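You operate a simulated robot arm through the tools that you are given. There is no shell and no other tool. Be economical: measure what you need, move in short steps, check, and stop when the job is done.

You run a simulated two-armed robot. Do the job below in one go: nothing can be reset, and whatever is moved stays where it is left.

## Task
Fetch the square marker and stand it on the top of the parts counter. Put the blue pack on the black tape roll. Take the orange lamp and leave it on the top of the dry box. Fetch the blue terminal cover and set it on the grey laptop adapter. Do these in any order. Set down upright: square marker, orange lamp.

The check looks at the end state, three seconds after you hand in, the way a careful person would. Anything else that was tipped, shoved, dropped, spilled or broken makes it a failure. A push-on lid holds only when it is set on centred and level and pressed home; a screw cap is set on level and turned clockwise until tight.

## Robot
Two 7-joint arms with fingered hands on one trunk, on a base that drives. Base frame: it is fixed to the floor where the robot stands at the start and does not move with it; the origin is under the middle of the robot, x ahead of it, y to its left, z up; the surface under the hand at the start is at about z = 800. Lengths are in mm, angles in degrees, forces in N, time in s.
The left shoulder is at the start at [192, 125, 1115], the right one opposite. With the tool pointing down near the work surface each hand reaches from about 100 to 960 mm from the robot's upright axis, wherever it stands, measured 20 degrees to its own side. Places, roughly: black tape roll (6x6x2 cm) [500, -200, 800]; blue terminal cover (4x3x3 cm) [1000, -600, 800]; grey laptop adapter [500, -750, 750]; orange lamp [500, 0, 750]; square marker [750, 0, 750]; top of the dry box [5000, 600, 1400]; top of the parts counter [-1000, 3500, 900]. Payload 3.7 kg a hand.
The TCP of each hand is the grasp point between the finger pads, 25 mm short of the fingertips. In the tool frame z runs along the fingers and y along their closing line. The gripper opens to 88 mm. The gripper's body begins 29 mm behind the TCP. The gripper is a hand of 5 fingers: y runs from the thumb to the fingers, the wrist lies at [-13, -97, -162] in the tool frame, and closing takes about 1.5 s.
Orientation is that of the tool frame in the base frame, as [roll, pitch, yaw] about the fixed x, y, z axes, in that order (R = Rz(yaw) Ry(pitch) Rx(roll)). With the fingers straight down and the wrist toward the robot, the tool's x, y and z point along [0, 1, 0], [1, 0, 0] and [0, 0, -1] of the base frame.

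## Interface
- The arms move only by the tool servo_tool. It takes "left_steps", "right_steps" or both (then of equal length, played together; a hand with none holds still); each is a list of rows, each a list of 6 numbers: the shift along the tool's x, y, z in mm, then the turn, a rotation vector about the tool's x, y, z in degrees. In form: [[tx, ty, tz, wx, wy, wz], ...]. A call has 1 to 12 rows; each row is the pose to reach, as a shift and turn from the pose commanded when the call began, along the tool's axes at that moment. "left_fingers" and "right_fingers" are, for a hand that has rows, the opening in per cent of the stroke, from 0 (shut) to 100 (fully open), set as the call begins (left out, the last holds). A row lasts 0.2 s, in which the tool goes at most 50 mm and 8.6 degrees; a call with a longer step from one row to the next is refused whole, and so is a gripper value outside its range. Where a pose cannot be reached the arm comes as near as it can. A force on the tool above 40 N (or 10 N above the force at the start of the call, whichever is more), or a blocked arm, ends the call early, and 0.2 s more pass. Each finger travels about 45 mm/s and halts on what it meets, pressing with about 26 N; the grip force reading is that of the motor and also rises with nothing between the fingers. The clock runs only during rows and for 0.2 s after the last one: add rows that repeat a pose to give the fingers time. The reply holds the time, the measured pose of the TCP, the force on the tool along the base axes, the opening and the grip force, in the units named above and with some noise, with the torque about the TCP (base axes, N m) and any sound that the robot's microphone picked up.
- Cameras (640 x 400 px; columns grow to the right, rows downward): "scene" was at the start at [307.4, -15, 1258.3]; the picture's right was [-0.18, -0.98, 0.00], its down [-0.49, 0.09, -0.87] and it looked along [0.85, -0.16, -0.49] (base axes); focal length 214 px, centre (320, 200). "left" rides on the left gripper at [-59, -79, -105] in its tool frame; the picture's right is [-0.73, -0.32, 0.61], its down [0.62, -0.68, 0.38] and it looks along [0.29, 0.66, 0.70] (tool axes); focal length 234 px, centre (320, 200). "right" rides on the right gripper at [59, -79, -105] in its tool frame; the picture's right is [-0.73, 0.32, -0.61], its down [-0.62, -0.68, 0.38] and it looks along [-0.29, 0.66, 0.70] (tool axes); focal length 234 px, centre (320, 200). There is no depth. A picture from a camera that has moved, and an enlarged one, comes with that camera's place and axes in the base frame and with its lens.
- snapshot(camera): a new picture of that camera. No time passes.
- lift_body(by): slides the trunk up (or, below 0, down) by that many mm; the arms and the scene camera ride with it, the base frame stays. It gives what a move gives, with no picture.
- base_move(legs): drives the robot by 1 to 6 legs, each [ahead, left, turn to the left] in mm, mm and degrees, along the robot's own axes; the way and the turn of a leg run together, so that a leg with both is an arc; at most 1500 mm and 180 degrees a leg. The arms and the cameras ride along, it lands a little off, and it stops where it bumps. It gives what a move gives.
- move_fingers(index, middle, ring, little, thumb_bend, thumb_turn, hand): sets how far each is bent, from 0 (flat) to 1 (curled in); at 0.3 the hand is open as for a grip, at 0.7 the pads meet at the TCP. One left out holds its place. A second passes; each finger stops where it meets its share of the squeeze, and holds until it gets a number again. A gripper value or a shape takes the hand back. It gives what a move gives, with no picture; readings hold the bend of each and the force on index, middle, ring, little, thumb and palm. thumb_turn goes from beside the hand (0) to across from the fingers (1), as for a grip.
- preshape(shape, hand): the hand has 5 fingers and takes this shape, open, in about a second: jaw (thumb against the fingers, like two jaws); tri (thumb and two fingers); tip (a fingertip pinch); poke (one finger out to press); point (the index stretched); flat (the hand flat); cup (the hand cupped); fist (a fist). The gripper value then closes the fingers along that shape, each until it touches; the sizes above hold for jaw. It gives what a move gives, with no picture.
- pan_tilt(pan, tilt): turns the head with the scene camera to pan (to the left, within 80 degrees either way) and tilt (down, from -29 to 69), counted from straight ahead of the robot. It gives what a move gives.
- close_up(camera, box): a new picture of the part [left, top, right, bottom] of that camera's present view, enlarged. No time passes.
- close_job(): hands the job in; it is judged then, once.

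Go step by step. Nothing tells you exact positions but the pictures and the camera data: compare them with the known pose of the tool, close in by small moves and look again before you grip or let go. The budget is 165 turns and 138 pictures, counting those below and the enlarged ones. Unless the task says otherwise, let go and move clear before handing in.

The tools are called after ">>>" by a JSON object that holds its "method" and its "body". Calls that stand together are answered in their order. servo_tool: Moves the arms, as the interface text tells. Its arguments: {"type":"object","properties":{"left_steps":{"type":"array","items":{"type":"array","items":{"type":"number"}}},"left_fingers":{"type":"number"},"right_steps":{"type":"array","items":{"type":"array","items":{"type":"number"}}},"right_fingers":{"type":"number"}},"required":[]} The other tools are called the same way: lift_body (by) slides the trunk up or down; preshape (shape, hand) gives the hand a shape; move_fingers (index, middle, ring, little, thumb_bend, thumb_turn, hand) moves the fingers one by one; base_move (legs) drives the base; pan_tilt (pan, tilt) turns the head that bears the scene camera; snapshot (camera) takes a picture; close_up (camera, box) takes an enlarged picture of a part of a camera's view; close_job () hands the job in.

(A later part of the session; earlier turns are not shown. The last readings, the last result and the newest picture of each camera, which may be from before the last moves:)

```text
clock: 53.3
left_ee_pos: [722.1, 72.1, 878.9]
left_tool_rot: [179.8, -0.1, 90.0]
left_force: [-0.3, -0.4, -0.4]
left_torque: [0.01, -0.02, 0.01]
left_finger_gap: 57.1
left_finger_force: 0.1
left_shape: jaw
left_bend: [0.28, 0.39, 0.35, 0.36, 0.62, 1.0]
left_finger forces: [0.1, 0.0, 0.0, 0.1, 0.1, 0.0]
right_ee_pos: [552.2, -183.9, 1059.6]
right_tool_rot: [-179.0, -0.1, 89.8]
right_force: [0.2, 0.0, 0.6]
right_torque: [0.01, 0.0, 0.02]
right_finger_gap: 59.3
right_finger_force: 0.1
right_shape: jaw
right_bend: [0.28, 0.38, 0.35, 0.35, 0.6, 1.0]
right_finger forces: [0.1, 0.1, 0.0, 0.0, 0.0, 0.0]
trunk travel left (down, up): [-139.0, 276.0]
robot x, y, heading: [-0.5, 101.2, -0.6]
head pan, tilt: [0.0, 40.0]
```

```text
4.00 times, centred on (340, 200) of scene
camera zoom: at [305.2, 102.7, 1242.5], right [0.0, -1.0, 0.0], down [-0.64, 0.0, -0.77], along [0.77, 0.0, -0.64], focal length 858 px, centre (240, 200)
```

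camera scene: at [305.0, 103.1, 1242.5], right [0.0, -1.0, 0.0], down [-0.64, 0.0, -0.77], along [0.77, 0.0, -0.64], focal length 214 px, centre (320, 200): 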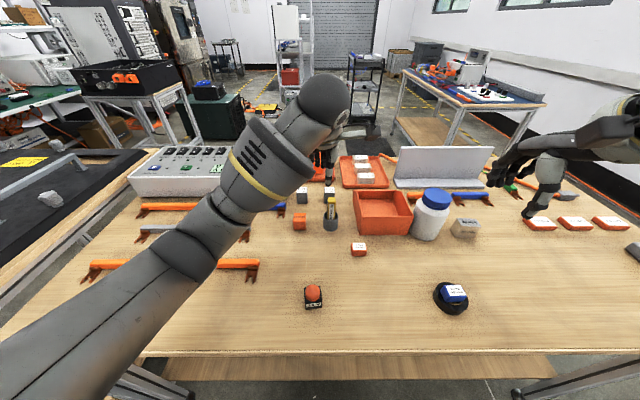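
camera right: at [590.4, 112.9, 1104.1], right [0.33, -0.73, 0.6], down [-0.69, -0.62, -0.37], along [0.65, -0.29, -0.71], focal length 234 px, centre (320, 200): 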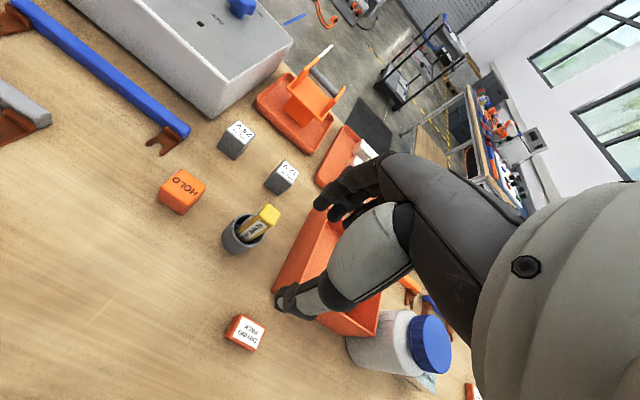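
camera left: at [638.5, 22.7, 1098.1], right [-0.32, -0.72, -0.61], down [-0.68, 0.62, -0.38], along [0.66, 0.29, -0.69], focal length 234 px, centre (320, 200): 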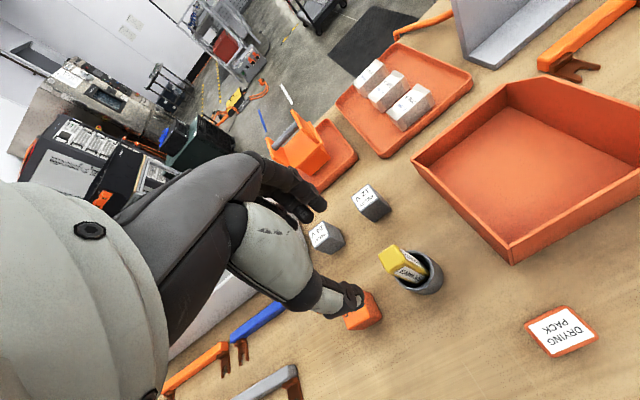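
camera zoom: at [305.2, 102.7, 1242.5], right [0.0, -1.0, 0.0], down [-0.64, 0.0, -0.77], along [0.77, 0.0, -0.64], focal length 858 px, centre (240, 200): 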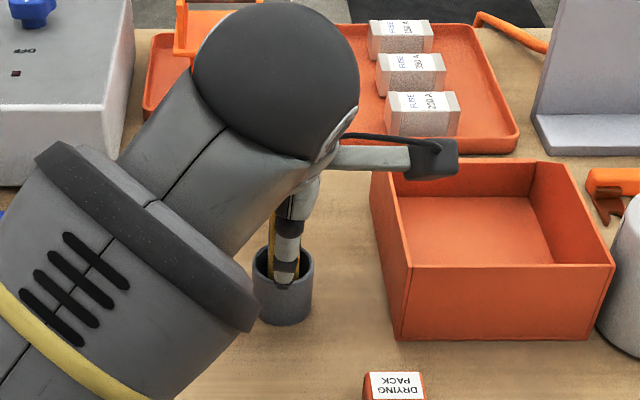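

Thumb and fingers straddle the marker just above the cup's rim. I close and look before lifting.

>>> {"method": "servo_tool", "body": {"left_steps": [[0, 0, 0, 0, 0, 0], [0, 0, 0, 0, 0, 0], [0, 0, 0, 0, 0, 0], [0, 0, 0, 0, 0, 0], [0, 0, 0, 0, 0, 0], [0, 0, 0, 0, 0, 0], [0, 0, 0, 0, 0, 0], [0, 0, 0, 0, 0, 0]], "left_fingers": 0}}

>>> {"method": "close_up", "body": {"camera": "left", "box": [220, 140, 460, 340]}}

>>> {"method": "close_up", "body": {"camera": "scene", "box": [290, 150, 390, 250]}}

```text
clock: 55.1
left_ee_pos: [722.4, 71.6, 878.6]
left_tool_rot: [179.9, -0.2, 90.0]
left_force: [-0.5, 0.3, 0.7]
left_torque: [0.01, 0.01, -0.01]
left_finger_gap: 14.1
left_finger_force: 25.9
left_shape: jaw
left_bend: [0.73, 0.61, 0.69, 0.69, 0.75, 1.0]
left_finger forces: [14.6, 7.8, 0.0, 0.0, 22.7, 0.0]
right_ee_pos: [553.2, -183.9, 1059.3]
right_tool_rot: [-178.9, -0.1, 89.7]
right_force: [0.0, -0.1, -0.2]
right_torque: [0.0, 0.0, -0.01]
right_finger_gap: 59.5
right_finger_force: 0.1
right_shape: jaw
right_bend: [0.28, 0.38, 0.35, 0.35, 0.6, 1.0]
right_finger forces: [0.0, 0.0, 0.0, 0.0, 0.0, 0.0]
trunk travel left (down, up): [-139.0, 276.0]
robot x, y, heading: [0.8, 103.7, -0.3]
head pan, tilt: [0.0, 40.0]
```

```text
2.00 times, centred on (340, 240) of left
camera zoom: at [642.8, 12.6, 983.3], right [-0.32, -0.72, -0.61], down [-0.68, 0.62, -0.38], along [0.66, 0.29, -0.69], focal length 468 px, centre (280, 120)
```

zoom: 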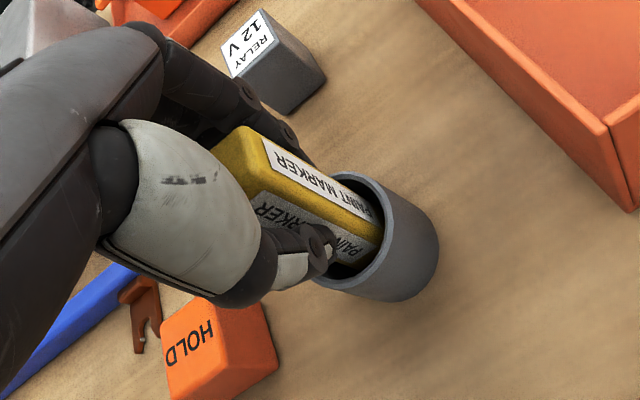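

```text
4.00 times, centred on (340, 200) of scene
camera zoom: at [305.3, 102.7, 1242.4], right [0.0, -1.0, 0.0], down [-0.64, 0.0, -0.77], along [0.77, 0.0, -0.64], focal length 858 px, centre (240, 200)
```

zoom: 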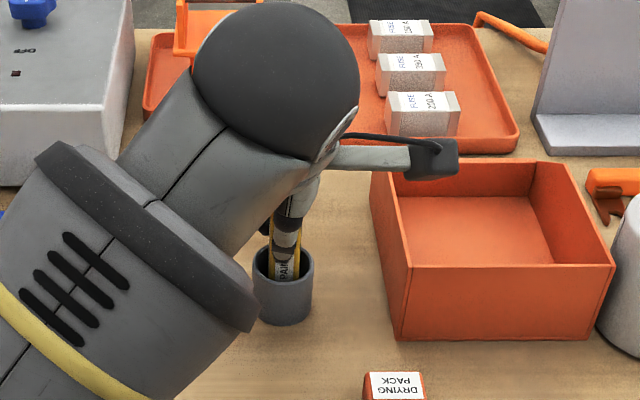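

The marker is firmly held and upright; I lift it straight out.

>>> {"method": "servo_tool", "body": {"left_steps": [[0, 0, -10, 0, 0, 0], [0, 0, -25, 0, 0, 0], [0, 0, -45, 0, 0, 0], [0, 0, -75, 0, 0, 0], [0, 0, -110, 0, 0, 0], [0, 0, -150, 0, 0, 0], [0, 0, -150, 0, 0, 0]]}}

>>> {"method": "snapshot", "body": {"camera": "left"}}

>>> {"method": "snapshot", "body": {"camera": "scene"}}

```text
clock: 56.7
left_ee_pos: [721.0, 71.5, 1029.6]
left_tool_rot: [179.9, -0.1, 90.0]
left_force: [0.0, -1.0, -0.3]
left_torque: [-0.03, -0.01, -0.02]
left_finger_gap: 14.4
left_finger_force: 26.2
left_shape: jaw
left_bend: [0.73, 0.61, 0.69, 0.69, 0.75, 1.0]
left_finger forces: [14.6, 7.6, 0.0, 0.0, 22.7, 0.1]
right_ee_pos: [552.5, -183.4, 1058.9]
right_tool_rot: [-178.9, -0.1, 89.8]
right_force: [0.3, -0.5, -1.0]
right_torque: [0.02, 0.02, 0.01]
right_finger_gap: 59.5
right_finger_force: 0.0
right_shape: jaw
right_bend: [0.28, 0.38, 0.35, 0.35, 0.6, 1.0]
right_finger forces: [0.0, 0.1, 0.0, 0.1, 0.1, 0.0]
trunk travel left (down, up): [-139.0, 276.0]
robot x, y, heading: [1.9, 101.8, -0.6]
head pan, tilt: [0.0, 40.0]
```

```text
70 pictures are left
camera left: at [641.2, 12.8, 1133.5], right [-0.32, -0.72, -0.61], down [-0.68, 0.62, -0.38], along [0.66, 0.29, -0.69], focal length 234 px, centre (320, 200)
```

left: 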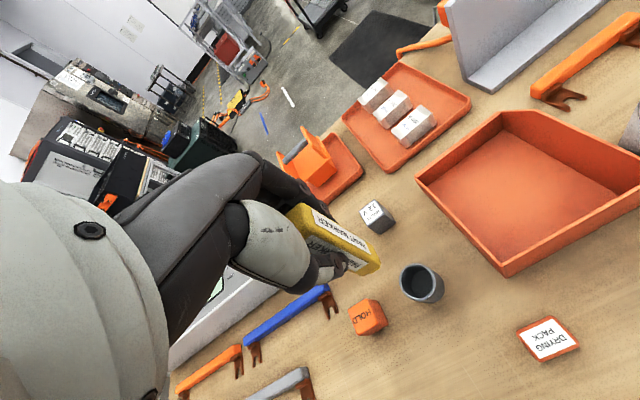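

```text
69 pictures are left
camera scene: at [305.7, 102.8, 1242.2], right [0.0, -1.0, 0.0], down [-0.64, 0.0, -0.77], along [0.77, 0.0, -0.64], focal length 214 px, centre (320, 200)
```

scene: 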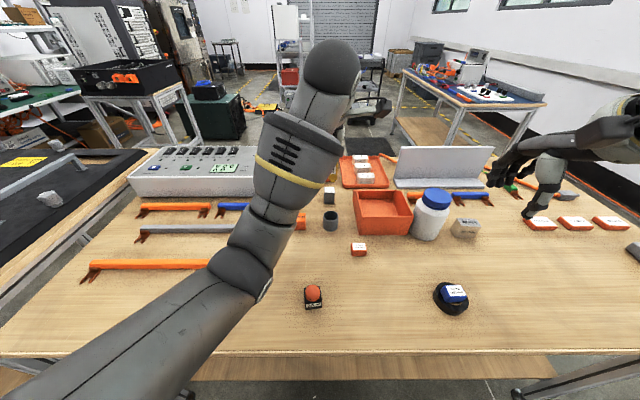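

The marker is out and the cup still stands. I swing the left hand aside and bring the right hand over the lamp near (515, 114).

>>> {"method": "servo_tool", "body": {"left_steps": [[33, -10, -3, 0, 0, 0], [66, -20, -6, 0, 0, 0], [99, -30, -9, 0, 0, 0], [132, -40, -12, 0, 0, 0], [165, -50, -15, 0, 0, 0], [200, -60, -18, 0, 0, 0], [235, -70, -20, 0, 0, 0], [235, -70, -20, 0, 0, 0], [235, -70, -20, 0, 0, 0], [235, -70, -20, 0, 0, 0]], "right_steps": [[0, 0, 0, 0, 0, 0], [0, 0, 0, 0, 0, 0], [0, 0, 0, 0, 0, 0], [40, -6, 15, 0, 0, 0], [80, -12, 30, 0, 0, 0], [120, -18, 45, 0, 0, 0], [160, -24, 60, 0, 0, 0], [200, -30, 75, 0, 0, 0], [240, -35, 90, 0, 0, 0], [270, -40, 100, 0, 0, 0]], "right_fingers": 85}}

>>> {"method": "snapshot", "body": {"camera": "right"}}

>>> {"method": "snapshot", "body": {"camera": "scene"}}

```text
clock: 58.9
left_ee_pos: [683.8, 320.0, 1025.3]
left_tool_rot: [179.7, -0.2, 90.0]
left_force: [-0.2, 0.8, 0.3]
left_torque: [0.02, 0.03, -0.01]
left_finger_gap: 13.3
left_finger_force: 26.1
left_shape: jaw
left_bend: [0.72, 0.62, 0.69, 0.69, 0.76, 1.0]
left_finger forces: [16.3, 7.5, 0.1, 0.1, 20.8, 0.0]
left hand out of reach, approached as far as the arm can: row 3, 4, 5, 6, 7, 8, 9, 10
right_ee_pos: [514.5, 53.2, 967.4]
right_tool_rot: [-179.3, -0.1, 89.7]
right_force: [-0.6, 0.4, 0.3]
right_torque: [-0.01, -0.03, 0.0]
right_finger_gap: 74.9
right_finger_force: 0.0
right_shape: jaw
right_bend: [0.27, 0.33, 0.31, 0.32, 0.43, 0.99]
right_finger forces: [0.0, 0.1, 0.0, 0.0, 0.0, 0.0]
right hand out of reach, approached as far as the arm can: row 7, 8, 10
trunk travel left (down, up): [-139.0, 276.0]
robot x, y, heading: [1.2, 104.0, -0.5]
head pan, tilt: [0.0, 40.0]
```

```text
68 pictures are left
camera right: at [437.3, 113.2, 1073.5], right [0.33, -0.73, 0.6], down [-0.69, -0.62, -0.37], along [0.65, -0.29, -0.71], focal length 234 px, centre (320, 200)
```

right: 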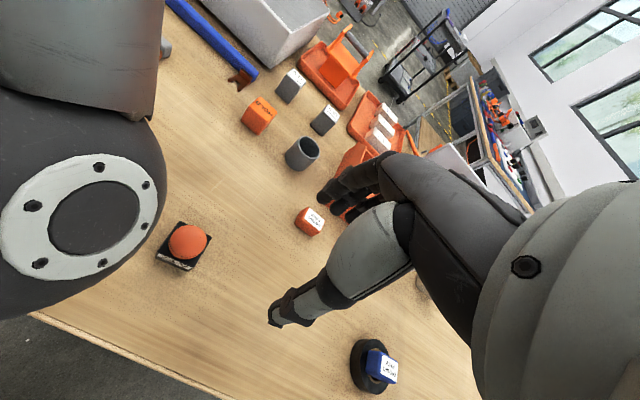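

```text
67 pictures are left
camera scene: at [303.9, 102.5, 1243.0], right [-0.01, -1.0, 0.0], down [-0.64, 0.0, -0.77], along [0.77, 0.0, -0.64], focal length 214 px, centre (320, 200)
```

scene: 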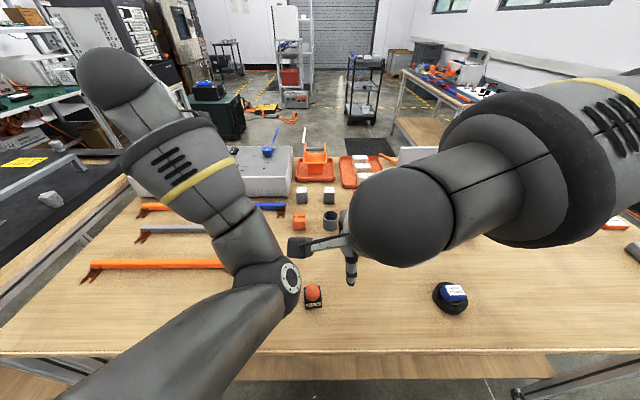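

The right arm's reach inward stops near y=53, so I drive the base 130 mm left to center the lamp on the right hand's side.

>>> {"method": "base_move", "body": {"legs": [[0, 130, 0.4]]}}

>>> {"method": "snapshot", "body": {"camera": "right"}}

>>> {"method": "snapshot", "body": {"camera": "scene"}}

```text
clock: 60.7
left_ee_pos: [684.7, 452.5, 1021.9]
left_tool_rot: [179.9, -0.2, 90.3]
left_force: [-0.5, 0.1, -0.3]
left_torque: [0.0, -0.02, 0.03]
left_finger_gap: 13.5
left_finger_force: 25.9
left_shape: jaw
left_bend: [0.72, 0.62, 0.69, 0.69, 0.76, 1.0]
left_finger forces: [16.3, 7.6, 0.0, 0.0, 20.8, 0.1]
right_ee_pos: [516.4, 185.9, 966.8]
right_tool_rot: [-179.0, -0.1, 90.0]
right_force: [0.0, -0.2, 0.2]
right_torque: [-0.05, -0.02, -0.01]
right_finger_gap: 74.6
right_finger_force: 0.1
right_shape: jaw
right_bend: [0.27, 0.33, 0.31, 0.32, 0.43, 0.99]
right_finger forces: [0.1, 0.1, 0.1, 0.0, 0.0, 0.0]
trunk travel left (down, up): [-139.0, 276.0]
robot x, y, heading: [2.9, 228.5, -0.0]
head pan, tilt: [0.0, 40.0]
```

```text
66 pictures are left
camera right: at [438.6, 244.4, 1072.4], right [0.33, -0.73, 0.6], down [-0.69, -0.62, -0.37], along [0.64, -0.29, -0.71], focal length 234 px, centre (320, 200)
```

right: 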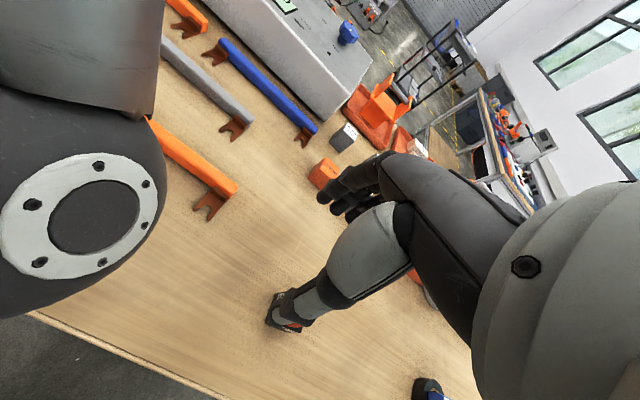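

```text
65 pictures are left
camera scene: at [305.6, 233.2, 1242.4], right [0.0, -1.0, 0.0], down [-0.64, 0.0, -0.77], along [0.77, 0.0, -0.64], focal length 214 px, centre (320, 200)
```

scene: 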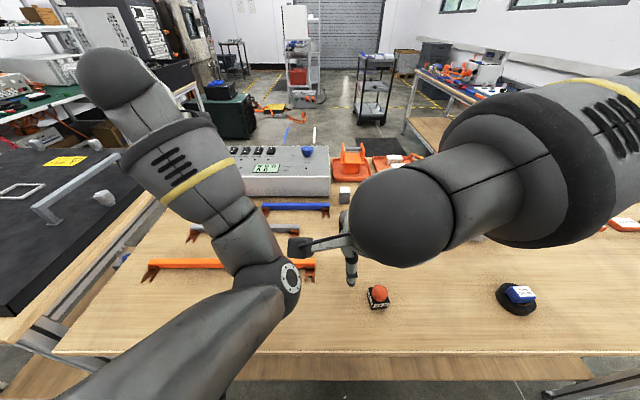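

>>> {"method": "servo_tool", "body": {"right_steps": [[-35, 0, 0, 0, 0, 0], [-70, 0, 0, 0, 0, 0], [-70, 0, 0, 0, 0, 0]]}}

>>> {"method": "snapshot", "body": {"camera": "right"}}

>>> {"method": "close_up", "body": {"camera": "scene", "box": [330, 250, 430, 330]}}

```text
clock: 61.5
left_ee_pos: [684.2, 453.2, 1022.4]
left_tool_rot: [179.9, -0.2, 90.4]
left_force: [-0.2, 0.7, -0.5]
left_torque: [-0.04, -0.02, 0.0]
left_finger_gap: 13.3
left_finger_force: 25.6
left_shape: jaw
left_bend: [0.72, 0.62, 0.69, 0.69, 0.76, 1.0]
left_finger forces: [16.2, 7.4, 0.0, 0.0, 20.8, 0.1]
right_ee_pos: [534.8, 120.3, 969.0]
right_tool_rot: [-179.1, -0.1, 90.0]
right_force: [-0.1, 0.0, -0.4]
right_torque: [0.0, 0.0, 0.02]
right_finger_gap: 74.4
right_finger_force: 0.0
right_shape: jaw
right_bend: [0.27, 0.33, 0.31, 0.32, 0.43, 0.99]
right_finger forces: [0.0, 0.1, 0.1, 0.0, 0.1, 0.0]
right hand out of reach, approached as far as the arm can: row 1, 2, 3
trunk travel left (down, up): [-139.0, 276.0]
robot x, y, heading: [3.3, 229.6, -0.1]
head pan, tilt: [0.0, 40.0]
```

```text
64 pictures are left
camera right: at [457.0, 178.9, 1075.0], right [0.33, -0.73, 0.6], down [-0.69, -0.62, -0.37], along [0.64, -0.29, -0.71], focal length 234 px, centre (320, 200)
```

right: 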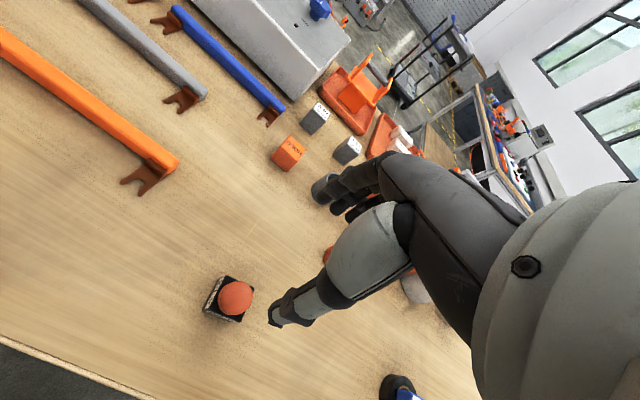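

```text
5.00 times, centred on (380, 290) of scene
camera zoom: at [305.4, 233.4, 1242.5], right [0.0, -1.0, 0.0], down [-0.64, 0.0, -0.77], along [0.77, 0.0, -0.64], focal length 1072 px, centre (20, -250)
```

zoom: 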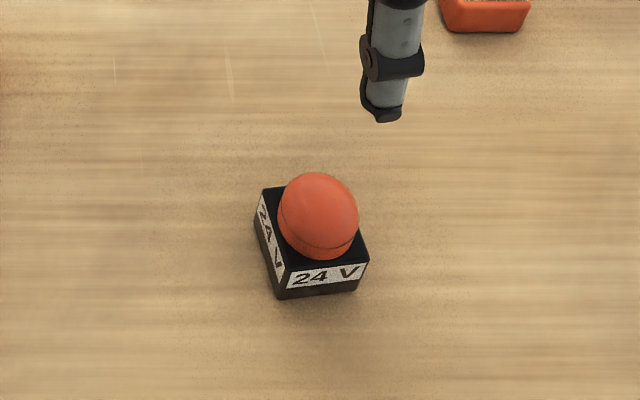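

The lamp sits at (513, 115), base about 35 mm square and nearly aligned. The arm is too folded, so I back off 90 mm.

>>> {"method": "base_move", "body": {"legs": [[-90, 0, 0]]}}

>>> {"method": "servo_tool", "body": {"right_steps": [[-1, 25, 10, 0, 0, 0], [-2, 50, 20, 0, 0, 0], [-2, 70, 40, 0, 0, 0], [-2, 70, 60, 0, 0, 0], [-2, 70, 60, 0, 0, 0]]}}

>>> {"method": "snapshot", "body": {"camera": "right"}}

>>> {"method": "close_up", "body": {"camera": "scene", "box": [320, 200, 460, 310]}}

```text
clock: 62.6
left_ee_pos: [597.1, 454.5, 1023.3]
left_tool_rot: [179.7, -0.2, 90.4]
left_force: [0.2, -0.6, 0.4]
left_torque: [-0.02, -0.01, 0.01]
left_finger_gap: 13.4
left_finger_force: 26.2
left_shape: jaw
left_bend: [0.72, 0.62, 0.69, 0.69, 0.76, 1.0]
left_finger forces: [16.3, 7.5, 0.1, 0.0, 20.8, 0.0]
right_ee_pos: [448.4, 121.7, 966.7]
right_tool_rot: [-179.0, 0.1, 90.3]
right_force: [-0.4, 0.7, 1.2]
right_torque: [-0.02, 0.0, 0.0]
right_finger_gap: 74.6
right_finger_force: 0.1
right_shape: jaw
right_bend: [0.27, 0.33, 0.31, 0.32, 0.43, 0.99]
right_finger forces: [0.0, 0.0, 0.0, 0.0, 0.0, 0.0]
trunk travel left (down, up): [-139.0, 276.0]
robot x, y, heading: [-83.4, 236.9, 0.1]
head pan, tilt: [0.0, 40.0]
```

```text
clock: 63.8
left_ee_pos: [596.1, 454.0, 1022.8]
left_tool_rot: [179.8, -0.1, 90.5]
left_force: [1.0, 0.1, -0.1]
left_torque: [-0.01, 0.0, -0.03]
left_finger_gap: 13.4
left_finger_force: 26.0
left_shape: jaw
left_bend: [0.72, 0.62, 0.69, 0.69, 0.76, 1.0]
left_finger forces: [16.3, 7.4, 0.0, 0.1, 20.8, 0.1]
right_ee_pos: [514.9, 117.9, 908.3]
right_tool_rot: [-179.0, -0.1, 90.3]
right_force: [-0.1, 0.1, -0.5]
right_torque: [0.0, 0.0, 0.0]
right_finger_gap: 74.7
right_finger_force: 0.2
right_shape: jaw
right_bend: [0.27, 0.33, 0.31, 0.32, 0.43, 0.99]
right_finger forces: [0.0, 0.0, 0.0, 0.0, 0.0, 0.0]
trunk travel left (down, up): [-139.0, 276.0]
robot x, y, heading: [-84.4, 236.4, 0.1]
head pan, tilt: [0.0, 40.0]
```

```text
62 pictures are left
camera right: at [436.8, 176.8, 1015.3], right [0.34, -0.73, 0.6], down [-0.69, -0.63, -0.37], along [0.65, -0.29, -0.71], focal length 234 px, centre (320, 200)
```

right: 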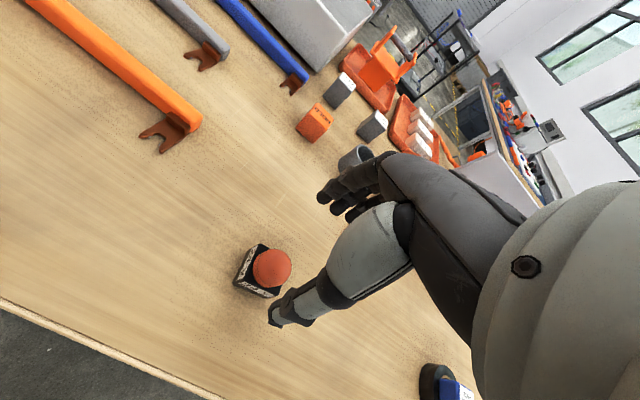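

```text
3.64 times, centred on (390, 255) of scene
camera zoom: at [218.6, 233.5, 1242.5], right [0.0, -1.0, 0.0], down [-0.64, 0.0, -0.77], along [0.77, 0.0, -0.64], focal length 780 px, centre (66, 0)
```

zoom: 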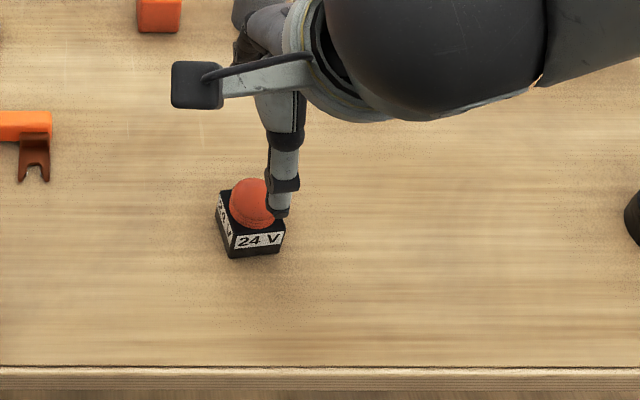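

>>> {"method": "servo_tool", "body": {"right_steps": [[-1, -3, 20, 0, 0, 0], [-1, -3, 40, 0, 0, 0], [-1, -3, 60, 0, 0, 0], [-1, -3, 70, 0, 0, 0], [-1, -3, 79, 0, 0, 0], [-1, -3, 79, 0, 0, 0]]}}

>>> {"method": "close_up", "body": {"camera": "right", "box": [200, 140, 440, 340]}}

>>> {"method": "close_up", "body": {"camera": "scene", "box": [320, 200, 460, 310]}}

```text
clock: 65.2
left_ee_pos: [597.4, 455.3, 1023.6]
left_tool_rot: [179.7, -0.3, 90.5]
left_force: [0.4, 0.4, 0.0]
left_torque: [0.04, 0.03, 0.01]
left_finger_gap: 13.3
left_finger_force: 26.2
left_shape: jaw
left_bend: [0.72, 0.62, 0.69, 0.69, 0.76, 1.0]
left_finger forces: [16.3, 7.5, 0.0, 0.0, 20.7, 0.1]
right_ee_pos: [511.6, 118.5, 829.7]
right_tool_rot: [-179.0, -0.1, 90.2]
right_force: [0.0, 0.2, -0.3]
right_torque: [0.02, -0.03, 0.0]
right_finger_gap: 74.6
right_finger_force: 0.1
right_shape: jaw
right_bend: [0.27, 0.33, 0.31, 0.32, 0.43, 0.99]
right_finger forces: [0.1, 0.1, 0.0, 0.0, 0.0, 0.0]
trunk travel left (down, up): [-139.0, 276.0]
robot x, y, heading: [-82.6, 232.1, 0.3]
head pan, tilt: [0.0, 40.0]
```

```text
2.00 times, centred on (320, 240) of right
camera zoom: at [434.7, 176.0, 935.9], right [0.34, -0.73, 0.6], down [-0.69, -0.63, -0.37], along [0.65, -0.29, -0.71], focal length 468 px, centre (320, 120)
```

zoom: 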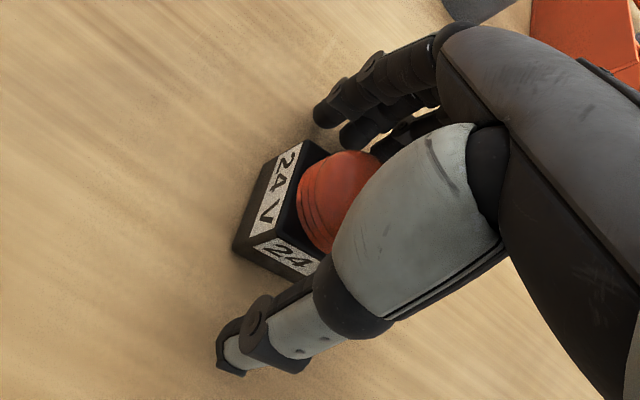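

```text
3.64 times, centred on (390, 255) of scene
camera zoom: at [218.5, 233.5, 1242.5], right [0.0, -1.0, 0.0], down [-0.64, 0.0, -0.77], along [0.77, 0.0, -0.64], focal length 780 px, centre (66, 0)
```

zoom: 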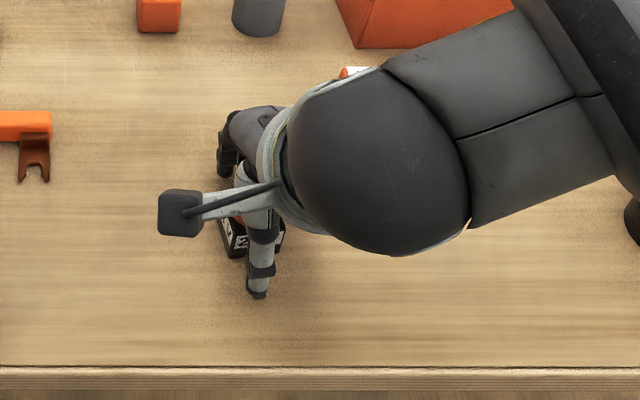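

The lamp is between the fingers, rotated about 4.5°; I match that yaw, close, and lift a little.

>>> {"method": "servo_tool", "body": {"right_steps": [[0, 0, 1, 0, 0, -4.5], [0, 0, 1, 0, 0, -4.5], [0, 0, 1, 0, 0, -4.5], [0, 0, 1, 0, 0, -4.5], [0, 0, 1, 0, 0, -4.5], [0, 0, 1, 0, 0, -4.5], [0, 0, 1, 0, 0, -4.5], [0, 0, 1, 0, 0, -4.5], [0, 0, -10, 0, 0, -4.5], [0, 0, -30, 0, 0, -4.5], [0, 0, -60, 0, 0, -4.5]], "right_fingers": 0}}

>>> {"method": "close_up", "body": {"camera": "right", "box": [200, 140, 440, 340]}}

>>> {"method": "close_up", "body": {"camera": "scene", "box": [320, 170, 460, 280]}}

```text
clock: 67.6
left_ee_pos: [595.8, 455.6, 1024.6]
left_tool_rot: [179.6, -0.2, 90.5]
left_force: [0.1, 0.3, 0.1]
left_torque: [-0.02, 0.02, 0.0]
left_finger_gap: 13.5
left_finger_force: 25.5
left_shape: jaw
left_bend: [0.72, 0.62, 0.69, 0.69, 0.76, 1.0]
left_finger forces: [16.4, 7.4, 0.0, 0.0, 20.9, 0.0]
right_ee_pos: [512.6, 114.7, 889.5]
right_tool_rot: [-179.0, -0.1, 94.7]
right_force: [-0.4, 0.1, -0.7]
right_torque: [-0.02, -0.02, 0.01]
right_finger_gap: 28.5
right_finger_force: 26.0
right_shape: jaw
right_bend: [0.74, 0.53, 0.52, 0.55, 0.74, 1.0]
right_finger forces: [13.5, 6.7, 3.0, 0.1, 23.2, 0.0]
trunk travel left (down, up): [-139.0, 276.0]
robot x, y, heading: [-85.7, 231.4, 0.2]
head pan, tilt: [0.0, 40.0]
```

```text
2.00 times, centred on (320, 240) of right
camera zoom: at [430.8, 167.8, 995.9], right [0.39, -0.7, 0.6], down [-0.63, -0.68, -0.37], along [0.67, -0.23, -0.71], focal length 468 px, centre (320, 120)
```

zoom: 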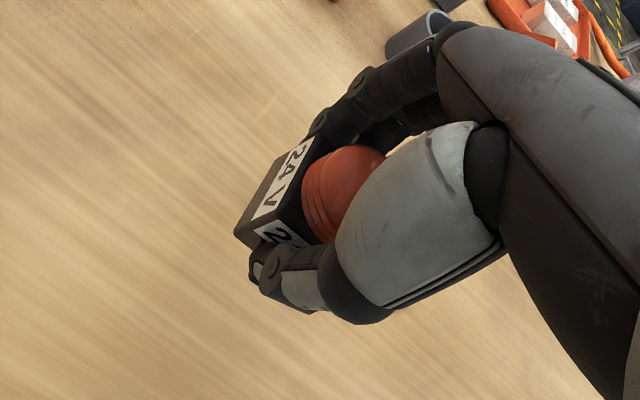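

```text
3.64 times, centred on (390, 225) of scene
camera zoom: at [217.9, 233.6, 1242.7], right [0.0, -1.0, 0.0], down [-0.64, 0.0, -0.77], along [0.77, 0.0, -0.64], focal length 780 px, centre (66, 109)
```

zoom: 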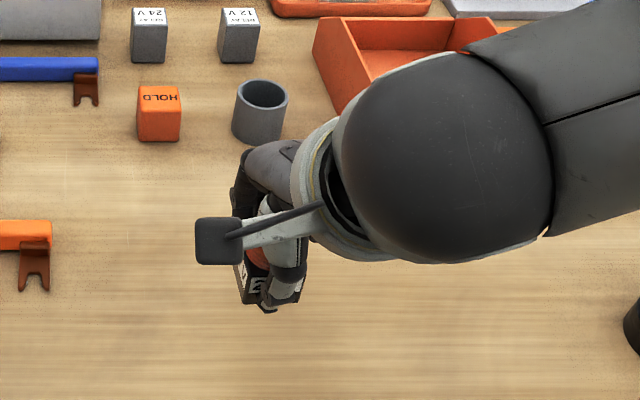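

The lamp is held level. I raise the right hand and back away from the table.

>>> {"method": "servo_tool", "body": {"right_steps": [[0, 0, -40, 0, 0, 0], [0, 0, -80, 0, 0, 0], [0, 10, -120, 0, 0, 0], [0, 10, -140, 0, 0, 0]], "left_steps": [[0, 0, -15, 0, 0, 0], [0, 0, -30, 0, 0, 0], [0, 0, -40, 0, 0, 0], [0, 0, -40, 0, 0, 0]]}}

>>> {"method": "base_move", "body": {"legs": [[-600, 0, 0]]}}

>>> {"method": "pan_tilt", "body": {"pan": 75, "tilt": 15}}

>>> {"method": "snapshot", "body": {"camera": "scene"}}

```text
clock: 68.6
left_ee_pos: [612.7, 460.8, 1057.5]
left_tool_rot: [179.6, -0.2, 90.5]
left_force: [-0.7, 0.1, 0.4]
left_torque: [-0.01, 0.01, 0.01]
left_finger_gap: 13.5
left_finger_force: 25.5
left_shape: jaw
left_bend: [0.72, 0.62, 0.69, 0.69, 0.76, 1.0]
left_finger forces: [16.3, 7.5, 0.1, 0.0, 20.8, 0.0]
left hand out of reach, approached as far as the arm can: row 1, 2, 3, 4
right_ee_pos: [527.1, 118.7, 1026.1]
right_tool_rot: [-178.9, -0.1, 94.7]
right_force: [0.5, 0.0, -1.2]
right_torque: [-0.03, -0.02, -0.04]
right_finger_gap: 28.7
right_finger_force: 26.0
right_shape: jaw
right_bend: [0.74, 0.53, 0.52, 0.55, 0.74, 1.0]
right_finger forces: [13.5, 6.6, 3.2, 0.1, 23.2, 0.0]
trunk travel left (down, up): [-139.0, 276.0]
robot x, y, heading: [-83.3, 232.0, 0.0]
head pan, tilt: [0.0, 40.0]
```

```text
clock: 72.0
left_ee_pos: [20.4, 463.0, 1057.7]
left_tool_rot: [179.7, -0.2, 91.2]
left_force: [0.0, -0.5, 0.3]
left_torque: [-0.02, 0.01, -0.01]
left_finger_gap: 13.4
left_finger_force: 25.9
left_shape: jaw
left_bend: [0.72, 0.62, 0.69, 0.69, 0.76, 1.0]
left_finger forces: [16.4, 7.5, 0.0, 0.0, 20.9, 0.1]
right_ee_pos: [-61.4, 121.6, 1025.3]
right_tool_rot: [-178.8, -0.2, 95.2]
right_force: [-0.1, -0.7, -0.7]
right_torque: [-0.01, -0.03, -0.01]
right_finger_gap: 28.5
right_finger_force: 26.4
right_shape: jaw
right_bend: [0.74, 0.53, 0.52, 0.55, 0.74, 1.0]
right_finger forces: [13.5, 6.7, 3.0, 0.0, 23.2, 0.0]
trunk travel left (down, up): [-139.0, 276.0]
robot x, y, heading: [-677.5, 224.3, 0.8]
head pan, tilt: [0.0, 40.0]
```

```text
clock: 73.4
left_ee_pos: [19.7, 464.4, 1057.7]
left_tool_rot: [179.7, -0.2, 91.2]
left_force: [-0.6, 0.1, 0.8]
left_torque: [-0.01, 0.02, 0.0]
left_finger_gap: 13.4
left_finger_force: 26.1
left_shape: jaw
left_bend: [0.72, 0.62, 0.69, 0.69, 0.76, 1.0]
left_finger forces: [16.4, 7.5, 0.1, 0.0, 20.8, 0.0]
right_ee_pos: [-60.9, 121.2, 1026.8]
right_tool_rot: [-179.0, 0.0, 95.3]
right_force: [0.5, 0.5, -0.1]
right_torque: [0.0, -0.02, 0.01]
right_finger_gap: 28.3
right_finger_force: 26.1
right_shape: jaw
right_bend: [0.74, 0.53, 0.52, 0.55, 0.74, 1.0]
right_finger forces: [13.6, 6.7, 3.0, 0.0, 23.2, 0.0]
trunk travel left (down, up): [-139.0, 276.0]
robot x, y, heading: [-675.5, 222.3, 0.8]
head pan, tilt: [75.0, 15.0]
```

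```text
56 pictures are left
camera scene: at [-433.0, 321.3, 1281.9], right [0.97, -0.25, 0.0], down [-0.06, -0.25, -0.97], along [0.24, 0.94, -0.26], focal length 214 px, centre (320, 200)
```

scene: 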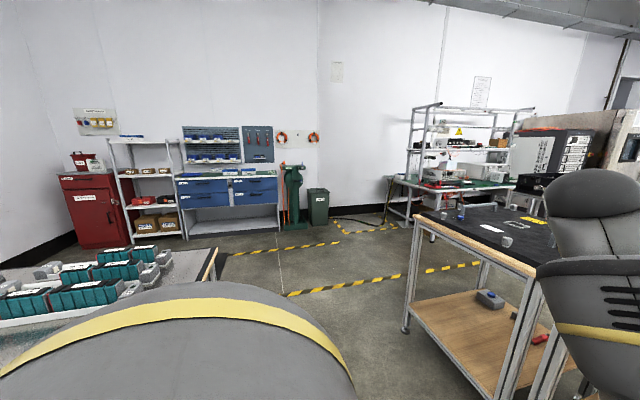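

>>> {"method": "close_up", "body": {"camera": "scene", "box": [40, 90, 360, 290]}}

>>> {"method": "close_up", "body": {"camera": "scene", "box": [160, 110, 340, 240]}}

```text
2.00 times, centred on (200, 190) of scene
camera zoom: at [-433.0, 321.3, 1281.9], right [0.97, -0.25, 0.0], down [-0.06, -0.25, -0.97], along [0.24, 0.94, -0.26], focal length 429 px, centre (560, 220)
```

zoom: 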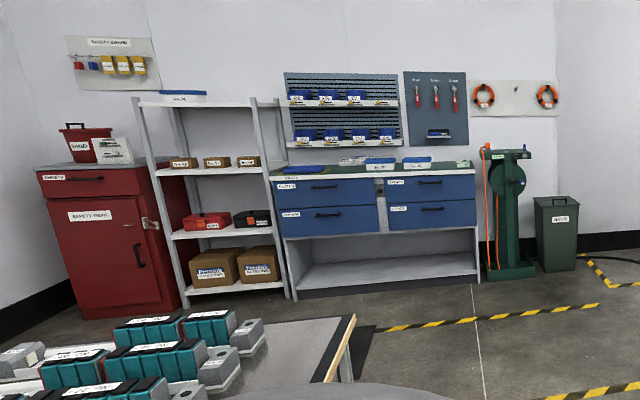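

```text
3.08 times, centred on (250, 175) of scene
camera zoom: at [-433.0, 321.3, 1281.9], right [0.97, -0.25, 0.0], down [-0.06, -0.25, -0.97], along [0.24, 0.94, -0.26], focal length 660 px, centre (535, 277)
```

zoom: 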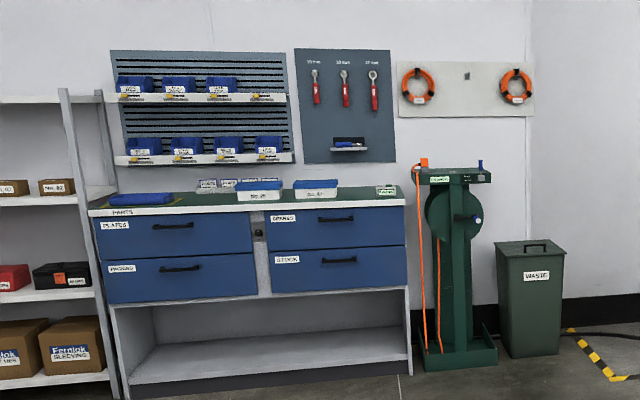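

The parts counter is the blue-drawer bench straight to the left ("PARTS"). I'll drive down the aisle at x≈-110 facing it, staying clear of the battery table and the black-mat cart.

>>> {"method": "base_move", "body": {"legs": [[280, 0, 0], [0, 0, 89.2], [0, -280, 0], [1300, 0, 0]]}}

>>> {"method": "pan_tilt", "body": {"pan": 10, "tilt": 20}}

>>> {"method": "snapshot", "body": {"camera": "scene"}}

```text
clock: 87.9
left_ee_pos: [-352.9, 2225.7, 1057.1]
left_tool_rot: [179.6, -0.3, -179.6]
left_force: [-0.2, 0.3, -0.4]
left_torque: [-0.01, -0.01, 0.02]
left_finger_gap: 12.9
left_finger_force: 26.0
left_shape: jaw
left_bend: [0.72, 0.62, 0.69, 0.69, 0.77, 1.0]
left_finger forces: [16.3, 7.1, 0.0, 0.0, 20.3, 0.0]
right_ee_pos: [-11.8, 2140.5, 1025.7]
right_tool_rot: [-178.9, -0.1, -175.5]
right_force: [0.9, 0.1, -0.1]
right_torque: [0.03, 0.03, 0.02]
right_finger_gap: 28.4
right_finger_force: 26.0
right_shape: jaw
right_bend: [0.74, 0.53, 0.52, 0.55, 0.74, 1.0]
right_finger forces: [13.3, 6.6, 3.2, 0.0, 22.9, 0.0]
trunk travel left (down, up): [-139.0, 276.0]
robot x, y, heading: [-128.6, 1530.3, 90.1]
head pan, tilt: [75.0, 15.0]
```

```text
clock: 89.3
left_ee_pos: [-353.4, 2223.5, 1057.7]
left_tool_rot: [179.8, -0.1, -179.6]
left_force: [-0.5, 0.1, 0.1]
left_torque: [-0.01, 0.01, 0.01]
left_finger_gap: 12.8
left_finger_force: 25.9
left_shape: jaw
left_bend: [0.72, 0.62, 0.69, 0.69, 0.77, 1.0]
left_finger forces: [16.2, 7.1, 0.0, 0.1, 20.4, 0.0]
right_ee_pos: [-10.4, 2140.2, 1026.0]
right_tool_rot: [-178.9, -0.1, -175.4]
right_force: [0.3, -0.2, -0.6]
right_torque: [-0.01, -0.03, -0.03]
right_finger_gap: 28.0
right_finger_force: 25.9
right_shape: jaw
right_bend: [0.74, 0.53, 0.52, 0.55, 0.74, 1.0]
right_finger forces: [13.3, 6.6, 3.1, 0.0, 22.9, 0.0]
trunk travel left (down, up): [-139.0, 276.0]
robot x, y, heading: [-127.0, 1531.8, 90.2]
head pan, tilt: [10.0, 20.0]
```

```text
53 pictures are left
camera scene: at [-140.3, 1838.9, 1273.8], right [0.98, 0.18, 0.0], down [0.06, -0.34, -0.94], along [-0.17, 0.93, -0.34], focal length 214 px, centre (320, 200)
```

scene: 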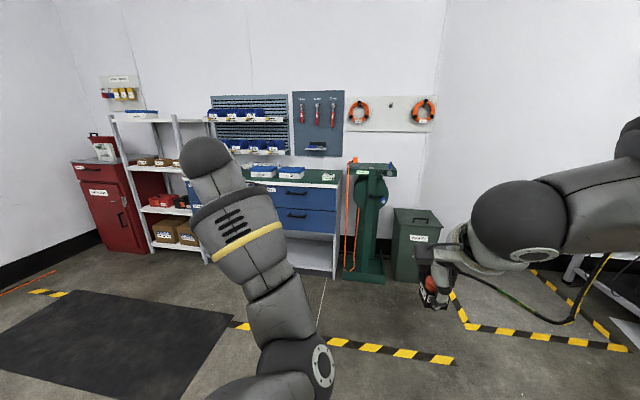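

>>> {"method": "base_move", "body": {"legs": [[500, 0, 0], [0, 350, 0]]}}

>>> {"method": "pan_tilt", "body": {"pan": -5, "tilt": 25}}

>>> {"method": "snapshot", "body": {"camera": "scene"}}

>>> {"method": "snapshot", "body": {"camera": "left"}}

```text
clock: 95.4
left_ee_pos: [-707.5, 2719.0, 1058.3]
left_tool_rot: [179.7, -0.2, -178.9]
left_force: [0.1, -0.2, 0.2]
left_torque: [-0.01, -0.04, 0.0]
left_finger_gap: 13.0
left_finger_force: 25.9
left_shape: jaw
left_bend: [0.72, 0.62, 0.69, 0.69, 0.77, 1.0]
left_finger forces: [16.4, 7.1, 0.0, 0.0, 20.4, 0.0]
right_ee_pos: [-363.2, 2637.0, 1026.3]
right_tool_rot: [-178.9, -0.1, -174.5]
right_force: [0.5, -0.3, -0.4]
right_torque: [-0.01, -0.04, 0.0]
right_finger_gap: 28.4
right_finger_force: 26.2
right_shape: jaw
right_bend: [0.74, 0.53, 0.52, 0.55, 0.74, 1.0]
right_finger forces: [13.4, 6.8, 3.3, 0.0, 23.0, 0.1]
trunk travel left (down, up): [-139.0, 276.0]
robot x, y, heading: [-466.7, 2024.4, 90.7]
head pan, tilt: [10.0, 20.0]
```

```text
clock: 96.2
left_ee_pos: [-707.0, 2718.8, 1056.9]
left_tool_rot: [179.6, -0.2, -178.9]
left_force: [0.4, -0.2, -0.2]
left_torque: [-0.01, -0.03, 0.02]
left_finger_gap: 13.3
left_finger_force: 26.0
left_shape: jaw
left_bend: [0.72, 0.62, 0.69, 0.69, 0.77, 1.0]
left_finger forces: [16.3, 7.2, 0.0, 0.0, 20.5, 0.0]
right_ee_pos: [-363.3, 2638.8, 1025.7]
right_tool_rot: [-178.8, -0.1, -174.5]
right_force: [-0.2, -0.4, -1.0]
right_torque: [-0.01, 0.02, -0.01]
right_finger_gap: 28.5
right_finger_force: 25.6
right_shape: jaw
right_bend: [0.74, 0.53, 0.52, 0.55, 0.74, 1.0]
right_finger forces: [13.4, 6.7, 3.1, 0.1, 22.9, 0.0]
trunk travel left (down, up): [-139.0, 276.0]
robot x, y, heading: [-470.5, 2022.6, 90.9]
head pan, tilt: [-5.0, 25.0]
```

```text
52 pictures are left
camera scene: at [-464.1, 2336.2, 1265.7], right [1.0, -0.07, 0.0], down [-0.03, -0.42, -0.91], along [0.06, 0.9, -0.42], focal length 214 px, centre (320, 200)
```

scene: 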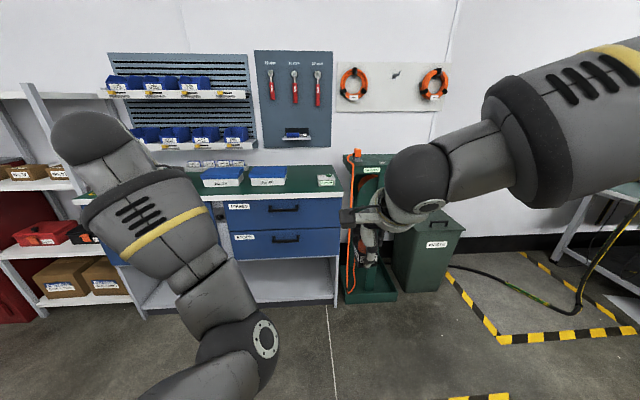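

```text
51 pictures are left
camera left: at [-645.9, 2640.8, 1162.0], right [0.73, -0.3, -0.61], down [-0.61, -0.69, -0.38], along [-0.31, 0.65, -0.69], focal length 234 px, centre (320, 200)
```

left: 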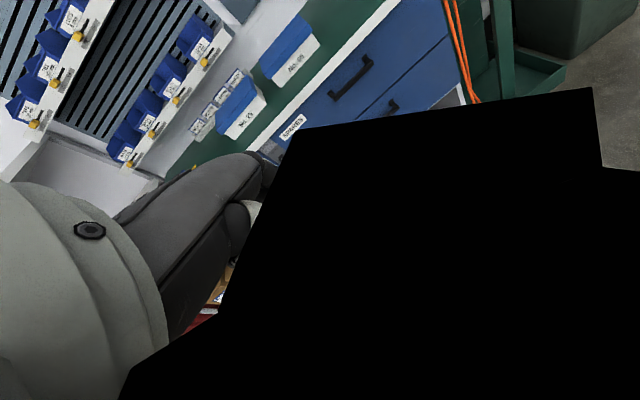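

There's free counter area near (-500, 3270). A pedestal stands to the right, so I raise the trunk 150 mm so the lamp hand clears it, then approach.

>>> {"method": "lift_body", "body": {"by": 150}}

>>> {"method": "base_move", "body": {"legs": [[0, -170, -0.9], [400, 0, 0]]}}

>>> {"method": "pan_tilt", "body": {"pan": 5, "tilt": 35}}

>>> {"method": "snapshot", "body": {"camera": "scene"}}

>>> {"method": "snapshot", "body": {"camera": "left"}}

```text
clock: 97.9
left_ee_pos: [-705.3, 2719.7, 1205.6]
left_tool_rot: [179.9, -0.2, -178.6]
left_force: [-0.2, -0.6, -0.6]
left_torque: [-0.02, 0.0, -0.03]
left_finger_gap: 13.3
left_finger_force: 25.8
left_shape: jaw
left_bend: [0.72, 0.62, 0.69, 0.69, 0.77, 1.0]
left_finger forces: [16.4, 6.7, 0.0, 0.1, 20.4, 0.0]
right_ee_pos: [-362.2, 2639.7, 1175.7]
right_tool_rot: [-178.8, 0.0, -174.7]
right_force: [0.3, -0.4, -0.8]
right_torque: [-0.01, -0.02, -0.04]
right_finger_gap: 28.3
right_finger_force: 25.7
right_shape: jaw
right_bend: [0.74, 0.53, 0.53, 0.55, 0.74, 1.0]
right_finger forces: [13.2, 6.7, 3.4, 0.0, 23.0, 0.1]
trunk travel left (down, up): [-289.0, 126.0]
robot x, y, heading: [-470.1, 2025.4, 90.8]
head pan, tilt: [-5.0, 25.0]
```

```text
clock: 102.1
left_ee_pos: [-525.8, 3114.0, 1206.8]
left_tool_rot: [179.7, -0.3, -179.7]
left_force: [0.4, 0.7, 0.3]
left_torque: [0.02, 0.02, 0.01]
left_finger_gap: 13.2
left_finger_force: 25.8
left_shape: jaw
left_bend: [0.72, 0.62, 0.69, 0.69, 0.77, 1.0]
left_finger forces: [16.2, 6.8, 0.0, 0.1, 20.4, 0.0]
right_ee_pos: [-182.3, 3029.3, 1176.3]
right_tool_rot: [-178.9, -0.1, -175.7]
right_force: [0.1, -0.3, -0.3]
right_torque: [0.01, 0.0, 0.0]
right_finger_gap: 28.4
right_finger_force: 25.6
right_shape: jaw
right_bend: [0.74, 0.53, 0.53, 0.55, 0.74, 1.0]
right_finger forces: [13.3, 6.6, 3.4, 0.0, 22.9, 0.0]
trunk travel left (down, up): [-289.0, 126.0]
robot x, y, heading: [-298.7, 2415.6, 89.7]
head pan, tilt: [-5.0, 25.0]
```

```text
clock: 102.8
left_ee_pos: [-524.5, 3113.5, 1208.0]
left_tool_rot: [179.7, -0.2, -179.7]
left_force: [-0.3, -0.7, -0.6]
left_torque: [-0.02, 0.01, -0.02]
left_finger_gap: 13.3
left_finger_force: 26.3
left_shape: jaw
left_bend: [0.72, 0.62, 0.69, 0.69, 0.77, 1.0]
left_finger forces: [16.3, 6.8, 0.0, 0.1, 20.4, 0.1]
right_ee_pos: [-183.4, 3026.1, 1176.0]
right_tool_rot: [-178.9, 0.0, -175.6]
right_force: [-0.4, -0.5, -0.3]
right_torque: [-0.01, 0.05, -0.05]
right_finger_gap: 28.2
right_finger_force: 26.4
right_shape: jaw
right_bend: [0.74, 0.53, 0.53, 0.55, 0.74, 1.0]
right_finger forces: [13.3, 6.6, 3.3, 0.0, 22.9, 0.0]
trunk travel left (down, up): [-289.0, 126.0]
robot x, y, heading: [-301.2, 2415.1, 89.7]
head pan, tilt: [5.0, 35.0]
```

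```text
50 pictures are left
camera scene: at [-305.2, 2575.9, 1411.6], right [1.0, 0.09, 0.0], down [0.05, -0.57, -0.82], along [-0.07, 0.82, -0.57], focal length 214 px, centre (320, 200)
```

scene: 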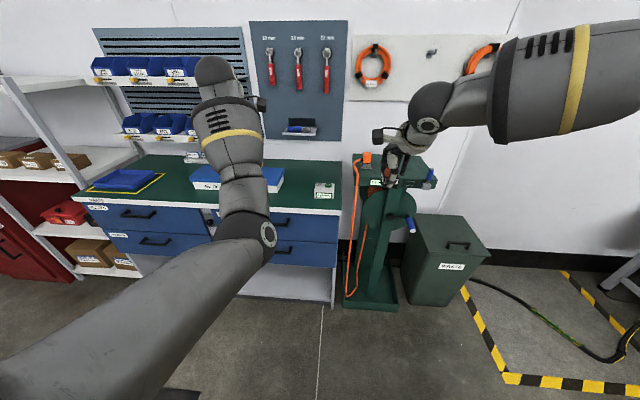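

```text
49 pictures are left
camera left: at [-465.9, 3034.4, 1312.0], right [0.73, -0.32, -0.61], down [-0.62, -0.68, -0.38], along [-0.3, 0.66, -0.69], focal length 234 px, centre (320, 200)
```

left: 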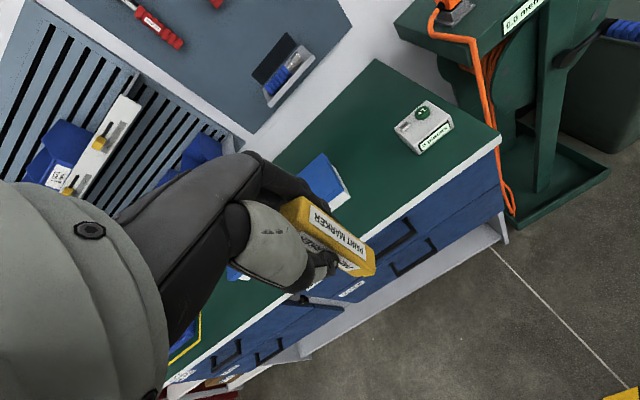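

>>> {"method": "close_up", "body": {"camera": "scene", "box": [220, 150, 380, 270]}}

>>> {"method": "close_up", "body": {"camera": "left", "box": [280, 60, 520, 260]}}

```text
3.33 times, centred on (300, 210) of scene
camera zoom: at [-305.2, 2575.9, 1411.6], right [1.0, 0.09, 0.0], down [0.05, -0.57, -0.82], along [-0.07, 0.82, -0.57], focal length 715 px, centre (387, 167)
```

zoom: 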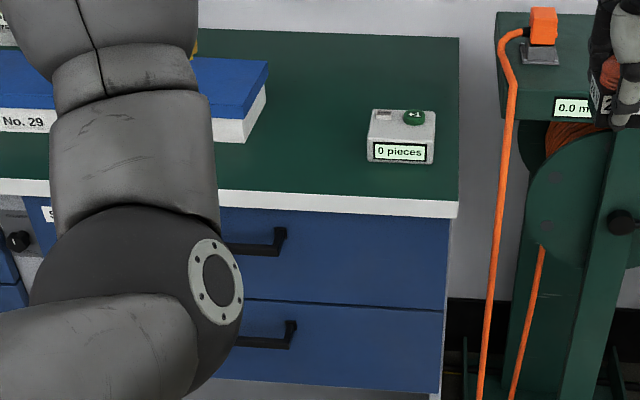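

```text
2.00 times, centred on (400, 160) of left
camera zoom: at [-465.9, 3034.4, 1312.0], right [0.73, -0.32, -0.61], down [-0.62, -0.68, -0.38], along [-0.3, 0.66, -0.69], focal length 468 px, centre (160, 280)
```

zoom: 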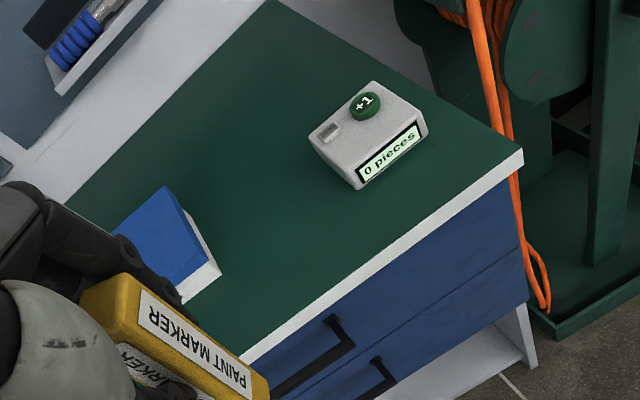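

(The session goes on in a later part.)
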